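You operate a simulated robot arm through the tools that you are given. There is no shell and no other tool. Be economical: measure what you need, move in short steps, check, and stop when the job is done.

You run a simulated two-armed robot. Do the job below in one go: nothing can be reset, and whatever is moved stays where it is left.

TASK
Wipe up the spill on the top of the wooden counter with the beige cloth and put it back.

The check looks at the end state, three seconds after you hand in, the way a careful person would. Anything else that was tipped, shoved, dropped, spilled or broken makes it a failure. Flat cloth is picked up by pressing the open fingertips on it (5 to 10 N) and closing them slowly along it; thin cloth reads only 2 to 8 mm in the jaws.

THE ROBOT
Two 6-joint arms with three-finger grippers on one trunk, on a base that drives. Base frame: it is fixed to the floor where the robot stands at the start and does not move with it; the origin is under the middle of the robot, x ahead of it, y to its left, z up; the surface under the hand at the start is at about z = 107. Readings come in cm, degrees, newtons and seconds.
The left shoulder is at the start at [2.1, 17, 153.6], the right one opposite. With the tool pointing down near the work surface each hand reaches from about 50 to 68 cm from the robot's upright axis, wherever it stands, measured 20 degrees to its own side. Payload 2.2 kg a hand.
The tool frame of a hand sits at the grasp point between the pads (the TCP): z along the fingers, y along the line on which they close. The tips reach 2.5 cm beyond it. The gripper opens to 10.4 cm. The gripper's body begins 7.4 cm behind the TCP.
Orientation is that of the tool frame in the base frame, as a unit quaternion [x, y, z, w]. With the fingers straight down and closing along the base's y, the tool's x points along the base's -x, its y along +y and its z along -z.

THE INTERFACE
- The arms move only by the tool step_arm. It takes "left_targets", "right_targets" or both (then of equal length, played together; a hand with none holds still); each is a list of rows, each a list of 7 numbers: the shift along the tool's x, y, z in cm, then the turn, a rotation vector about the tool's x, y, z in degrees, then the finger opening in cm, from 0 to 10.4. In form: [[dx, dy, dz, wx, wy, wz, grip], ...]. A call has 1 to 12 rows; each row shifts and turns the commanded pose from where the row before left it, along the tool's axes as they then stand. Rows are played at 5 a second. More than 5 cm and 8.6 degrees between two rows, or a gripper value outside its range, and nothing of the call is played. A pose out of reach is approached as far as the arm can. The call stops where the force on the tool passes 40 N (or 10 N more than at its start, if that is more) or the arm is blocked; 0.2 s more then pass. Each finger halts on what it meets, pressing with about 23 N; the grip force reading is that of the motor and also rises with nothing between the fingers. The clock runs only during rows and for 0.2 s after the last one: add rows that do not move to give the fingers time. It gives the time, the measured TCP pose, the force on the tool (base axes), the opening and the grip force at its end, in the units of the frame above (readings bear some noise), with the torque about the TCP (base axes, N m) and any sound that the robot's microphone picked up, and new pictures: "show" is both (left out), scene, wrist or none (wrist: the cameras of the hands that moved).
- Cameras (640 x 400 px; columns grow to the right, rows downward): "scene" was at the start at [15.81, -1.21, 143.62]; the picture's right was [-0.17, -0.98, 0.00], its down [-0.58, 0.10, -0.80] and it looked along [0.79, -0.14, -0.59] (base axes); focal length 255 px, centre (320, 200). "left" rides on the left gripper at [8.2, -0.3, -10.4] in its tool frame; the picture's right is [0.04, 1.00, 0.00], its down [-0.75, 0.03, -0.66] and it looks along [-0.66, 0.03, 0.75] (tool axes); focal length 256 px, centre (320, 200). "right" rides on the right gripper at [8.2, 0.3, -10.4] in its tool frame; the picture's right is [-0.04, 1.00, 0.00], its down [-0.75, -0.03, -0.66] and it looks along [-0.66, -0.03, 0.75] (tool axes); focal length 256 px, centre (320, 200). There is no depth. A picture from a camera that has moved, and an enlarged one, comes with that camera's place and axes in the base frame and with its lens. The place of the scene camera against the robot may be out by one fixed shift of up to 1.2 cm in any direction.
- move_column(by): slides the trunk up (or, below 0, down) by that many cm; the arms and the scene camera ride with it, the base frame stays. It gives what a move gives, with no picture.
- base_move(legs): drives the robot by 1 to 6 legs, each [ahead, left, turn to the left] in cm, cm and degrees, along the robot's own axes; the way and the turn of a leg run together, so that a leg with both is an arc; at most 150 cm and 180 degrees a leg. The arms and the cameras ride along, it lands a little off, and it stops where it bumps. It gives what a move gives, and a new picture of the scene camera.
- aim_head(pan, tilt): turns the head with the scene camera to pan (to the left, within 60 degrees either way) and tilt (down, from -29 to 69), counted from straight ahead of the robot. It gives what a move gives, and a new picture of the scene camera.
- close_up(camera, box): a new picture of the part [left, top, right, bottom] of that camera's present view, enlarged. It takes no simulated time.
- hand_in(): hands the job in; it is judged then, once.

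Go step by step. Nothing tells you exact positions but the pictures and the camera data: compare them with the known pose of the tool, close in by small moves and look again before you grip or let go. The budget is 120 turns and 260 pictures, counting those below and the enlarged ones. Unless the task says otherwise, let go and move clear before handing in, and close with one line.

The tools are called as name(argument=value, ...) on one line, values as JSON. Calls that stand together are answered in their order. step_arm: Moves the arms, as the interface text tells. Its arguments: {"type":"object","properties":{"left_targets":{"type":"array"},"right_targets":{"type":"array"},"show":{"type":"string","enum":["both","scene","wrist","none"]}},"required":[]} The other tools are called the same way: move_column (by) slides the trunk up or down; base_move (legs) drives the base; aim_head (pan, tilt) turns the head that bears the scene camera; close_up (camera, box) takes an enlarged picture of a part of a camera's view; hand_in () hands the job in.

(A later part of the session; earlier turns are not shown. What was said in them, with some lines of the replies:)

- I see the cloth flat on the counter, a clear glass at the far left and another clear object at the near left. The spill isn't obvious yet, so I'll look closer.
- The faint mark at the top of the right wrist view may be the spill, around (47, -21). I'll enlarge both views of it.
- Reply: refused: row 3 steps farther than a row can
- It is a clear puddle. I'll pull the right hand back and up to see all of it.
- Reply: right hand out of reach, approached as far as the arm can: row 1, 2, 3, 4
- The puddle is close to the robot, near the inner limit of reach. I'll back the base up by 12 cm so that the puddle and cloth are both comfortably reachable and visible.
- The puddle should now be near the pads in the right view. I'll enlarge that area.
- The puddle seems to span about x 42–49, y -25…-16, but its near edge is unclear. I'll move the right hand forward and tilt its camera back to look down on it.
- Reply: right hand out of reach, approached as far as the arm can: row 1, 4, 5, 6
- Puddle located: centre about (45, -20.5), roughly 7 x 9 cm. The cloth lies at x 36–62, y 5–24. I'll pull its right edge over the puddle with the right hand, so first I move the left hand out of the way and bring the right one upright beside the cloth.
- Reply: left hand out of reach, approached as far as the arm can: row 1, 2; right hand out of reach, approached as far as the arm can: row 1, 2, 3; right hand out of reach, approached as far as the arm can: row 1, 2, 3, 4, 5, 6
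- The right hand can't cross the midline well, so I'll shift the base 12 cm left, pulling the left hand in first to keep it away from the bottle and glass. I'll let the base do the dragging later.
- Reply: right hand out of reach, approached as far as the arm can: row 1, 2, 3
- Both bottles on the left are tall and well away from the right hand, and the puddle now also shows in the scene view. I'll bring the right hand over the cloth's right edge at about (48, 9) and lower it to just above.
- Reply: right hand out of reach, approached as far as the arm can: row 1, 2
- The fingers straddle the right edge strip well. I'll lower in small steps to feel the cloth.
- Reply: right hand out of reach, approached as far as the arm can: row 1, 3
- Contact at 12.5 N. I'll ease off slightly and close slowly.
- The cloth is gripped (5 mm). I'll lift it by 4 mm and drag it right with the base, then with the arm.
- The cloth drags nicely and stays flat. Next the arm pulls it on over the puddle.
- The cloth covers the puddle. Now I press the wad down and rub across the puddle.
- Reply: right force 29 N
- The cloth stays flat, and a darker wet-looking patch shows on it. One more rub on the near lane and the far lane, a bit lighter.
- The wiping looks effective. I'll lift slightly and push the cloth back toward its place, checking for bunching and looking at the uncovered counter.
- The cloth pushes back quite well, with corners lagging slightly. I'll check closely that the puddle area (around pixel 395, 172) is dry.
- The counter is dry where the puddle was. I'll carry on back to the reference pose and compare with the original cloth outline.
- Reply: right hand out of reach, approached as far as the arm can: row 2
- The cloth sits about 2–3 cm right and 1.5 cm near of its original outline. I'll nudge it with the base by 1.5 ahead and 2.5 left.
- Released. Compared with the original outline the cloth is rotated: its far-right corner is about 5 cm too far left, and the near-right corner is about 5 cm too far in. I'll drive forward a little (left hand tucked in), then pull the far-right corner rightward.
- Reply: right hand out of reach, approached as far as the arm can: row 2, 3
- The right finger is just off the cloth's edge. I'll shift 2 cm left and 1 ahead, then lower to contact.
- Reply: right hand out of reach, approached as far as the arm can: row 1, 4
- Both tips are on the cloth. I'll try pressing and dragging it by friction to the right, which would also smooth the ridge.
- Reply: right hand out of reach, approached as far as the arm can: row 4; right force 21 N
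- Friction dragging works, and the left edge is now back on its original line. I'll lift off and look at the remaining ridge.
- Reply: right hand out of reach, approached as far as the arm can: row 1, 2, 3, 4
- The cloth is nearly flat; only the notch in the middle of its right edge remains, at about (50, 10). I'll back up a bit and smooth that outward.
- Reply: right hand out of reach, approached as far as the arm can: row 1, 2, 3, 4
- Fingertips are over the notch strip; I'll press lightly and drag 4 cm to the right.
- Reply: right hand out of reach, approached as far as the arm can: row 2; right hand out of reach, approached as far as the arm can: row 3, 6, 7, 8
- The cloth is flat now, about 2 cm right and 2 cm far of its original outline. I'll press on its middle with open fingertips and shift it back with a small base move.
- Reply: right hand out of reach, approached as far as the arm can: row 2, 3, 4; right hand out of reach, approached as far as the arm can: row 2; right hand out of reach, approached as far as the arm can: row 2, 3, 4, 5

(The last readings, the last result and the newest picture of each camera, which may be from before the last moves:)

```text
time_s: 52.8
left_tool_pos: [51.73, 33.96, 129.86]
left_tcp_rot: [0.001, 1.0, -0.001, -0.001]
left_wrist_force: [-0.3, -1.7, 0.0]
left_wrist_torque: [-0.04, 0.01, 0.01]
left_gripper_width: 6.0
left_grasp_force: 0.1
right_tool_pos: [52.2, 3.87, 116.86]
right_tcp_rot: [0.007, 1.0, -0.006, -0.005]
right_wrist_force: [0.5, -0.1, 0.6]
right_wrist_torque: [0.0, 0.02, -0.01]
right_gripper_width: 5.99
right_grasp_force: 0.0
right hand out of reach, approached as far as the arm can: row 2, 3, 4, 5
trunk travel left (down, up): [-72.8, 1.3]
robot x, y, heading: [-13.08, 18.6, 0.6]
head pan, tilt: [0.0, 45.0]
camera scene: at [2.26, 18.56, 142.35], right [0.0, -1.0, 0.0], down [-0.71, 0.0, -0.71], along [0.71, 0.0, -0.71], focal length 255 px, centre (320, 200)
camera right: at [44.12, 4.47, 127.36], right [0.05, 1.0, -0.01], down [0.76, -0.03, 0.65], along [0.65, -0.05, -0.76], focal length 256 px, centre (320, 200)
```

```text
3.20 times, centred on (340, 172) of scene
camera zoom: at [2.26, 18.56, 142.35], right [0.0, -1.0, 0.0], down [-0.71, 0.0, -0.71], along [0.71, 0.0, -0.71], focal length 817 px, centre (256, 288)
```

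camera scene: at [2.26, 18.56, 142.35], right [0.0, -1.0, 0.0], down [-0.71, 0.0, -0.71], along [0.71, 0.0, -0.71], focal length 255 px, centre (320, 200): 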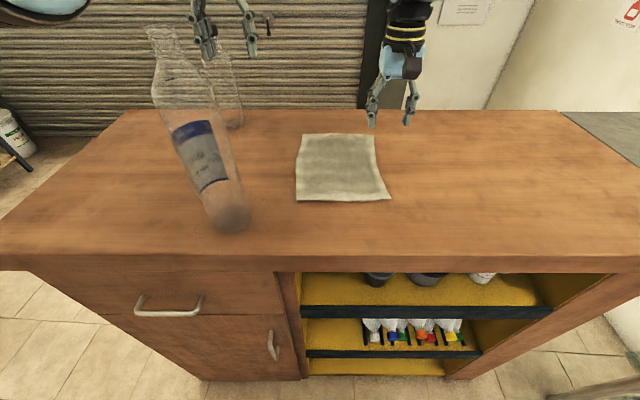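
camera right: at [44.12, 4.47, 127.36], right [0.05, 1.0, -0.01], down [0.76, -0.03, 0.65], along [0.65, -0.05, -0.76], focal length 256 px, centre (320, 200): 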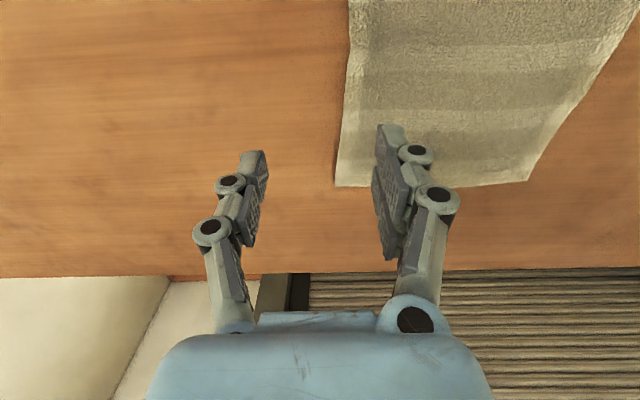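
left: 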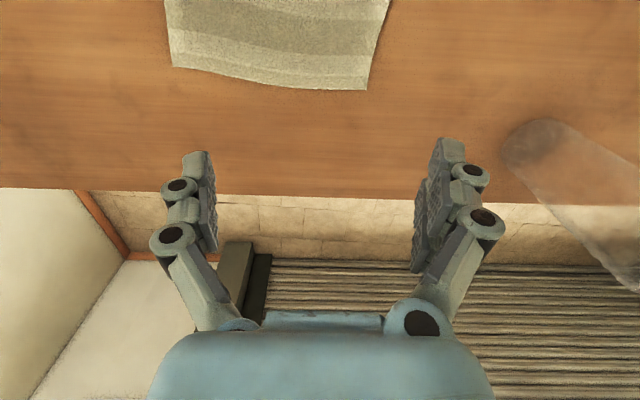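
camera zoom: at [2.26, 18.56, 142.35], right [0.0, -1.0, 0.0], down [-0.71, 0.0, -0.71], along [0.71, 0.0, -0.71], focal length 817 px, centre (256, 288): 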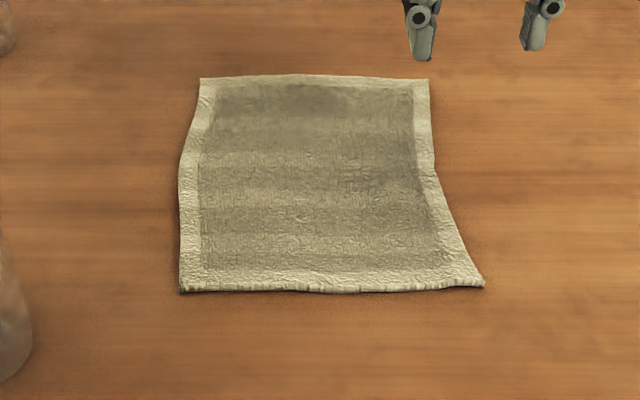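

The cloth is flat and within about 1 cm of its original outline. As a last check I'll clear the hands and look at the spill spot from the right wrist again.

base_move(legs=[[0, -18, 0]])

step_arm(right_targets=[[0, -3, -1, 0, 0, 0, 10], [0, -3, -1, 0, 0, 0, 10], [0, -1, 0, 0, 8, 0, 10], [0, 0, 0, 0, 8, 0, 10], [0, 0, 0, 0, 8, 0, 10]])

close_up(camera="right", box=[180, 0, 500, 200])

close_up(camera="scene", box=[320, 120, 480, 220])

```text
time_s: 54.4
left_tool_pos: [51.77, 15.92, 129.77]
left_tcp_rot: [0.0, 1.0, 0.0, 0.0]
left_wrist_force: [0.3, -0.3, 0.4]
left_wrist_torque: [-0.01, 0.02, 0.0]
left_gripper_width: 6.01
left_grasp_force: 0.1
right_tool_pos: [52.35, -14.17, 116.87]
right_tcp_rot: [0.008, 1.0, -0.007, -0.006]
right_wrist_force: [-0.3, -0.6, -0.4]
right_wrist_torque: [0.02, 0.0, 0.0]
right_gripper_width: 6.01
right_grasp_force: 0.0
trunk travel left (down, up): [-72.8, 1.3]
robot x, y, heading: [-13.13, 0.31, 0.0]
head pan, tilt: [0.0, 45.0]
camera scene: at [2.32, 0.61, 142.35], right [0.0, -1.0, 0.0], down [-0.71, 0.0, -0.71], along [0.71, 0.0, -0.71], focal length 255 px, centre (320, 200)
```

scene: 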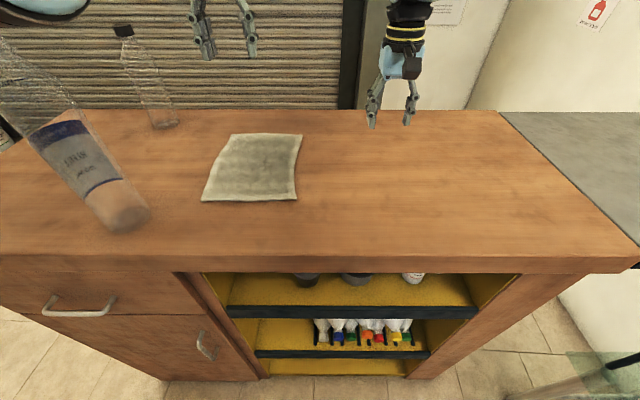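

```text
time_s: 55.5
left_tool_pos: [51.79, 15.88, 129.82]
left_tcp_rot: [0.0, 1.0, 0.001, 0.001]
left_wrist_force: [-0.1, 1.2, 0.3]
left_wrist_torque: [0.01, 0.01, 0.01]
left_gripper_width: 5.99
left_grasp_force: 0.0
right_tool_pos: [44.83, -21.43, 120.42]
right_tcp_rot: [0.009, 0.977, -0.005, -0.214]
right_wrist_force: [-0.6, 0.4, -0.2]
right_wrist_torque: [0.02, 0.0, 0.02]
right_gripper_width: 10.0
right_grasp_force: 0.1
right hand out of reach, approached as far as the arm can: row 1, 2, 3, 4, 5
trunk travel left (down, up): [-72.8, 1.3]
robot x, y, heading: [-12.77, 0.01, 0.1]
head pan, tilt: [0.0, 45.0]
camera scene: at [2.3, 0.54, 142.35], right [0.0, -1.0, 0.0], down [-0.71, 0.0, -0.71], along [0.71, 0.0, -0.71], focal length 255 px, centre (320, 200)
camera right: at [41.66, -20.94, 133.35], right [0.05, 1.0, -0.03], down [0.96, -0.04, 0.28], along [0.28, -0.04, -0.96], focal length 256 px, centre (320, 200)
```

scene: 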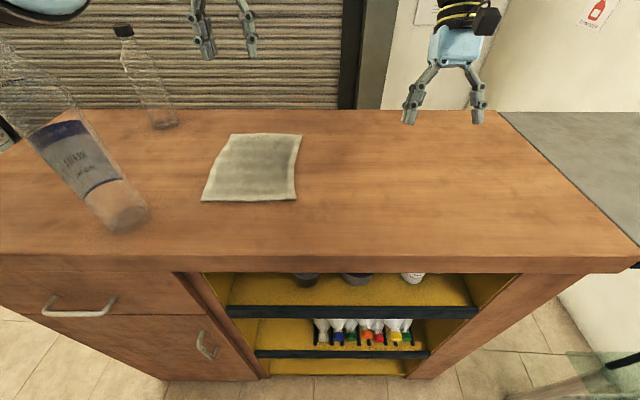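
right: 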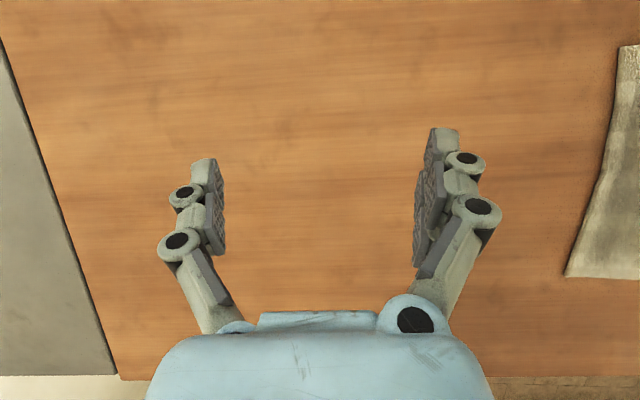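

```text
2.00 times, centred on (340, 100) of right
camera zoom: at [41.66, -20.94, 133.35], right [0.05, 1.0, -0.03], down [0.96, -0.04, 0.28], along [0.28, -0.04, -0.96], focal length 512 px, centre (280, 400)
```

zoom: 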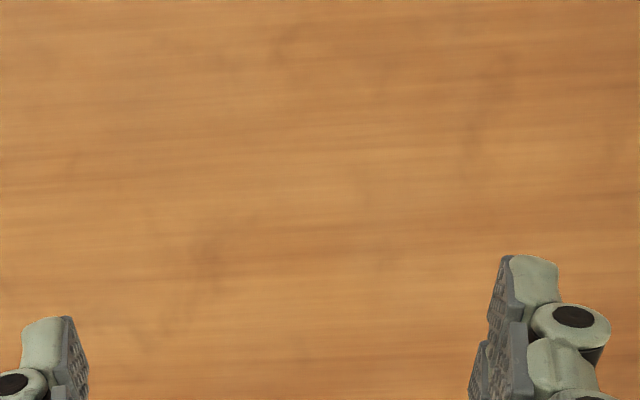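

```text
4.00 times, centred on (400, 170) of scene
camera zoom: at [2.3, 0.54, 142.35], right [0.0, -1.0, 0.0], down [-0.71, 0.0, -0.71], along [0.71, 0.0, -0.71], focal length 1021 px, centre (0, 320)
```

zoom: 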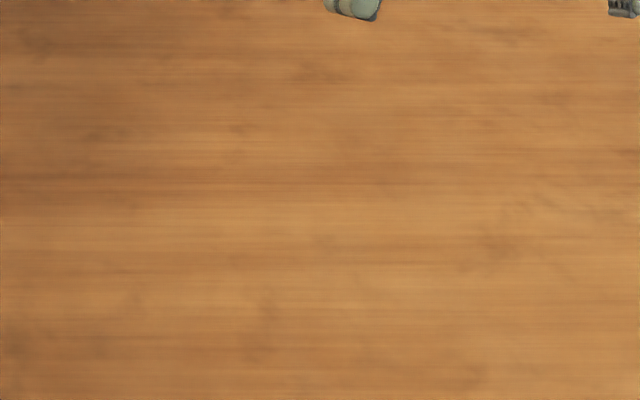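

The puddle is gone, the cloth lies flat where it was, both bottles are still standing and the hands are clear, so I'm handing in.

hand_in()

```text
The job is handed in.
```

I wiped up the spill with the beige cloth and laid the cloth back flat, within about 1.5 cm of where it started; nothing else was touched.
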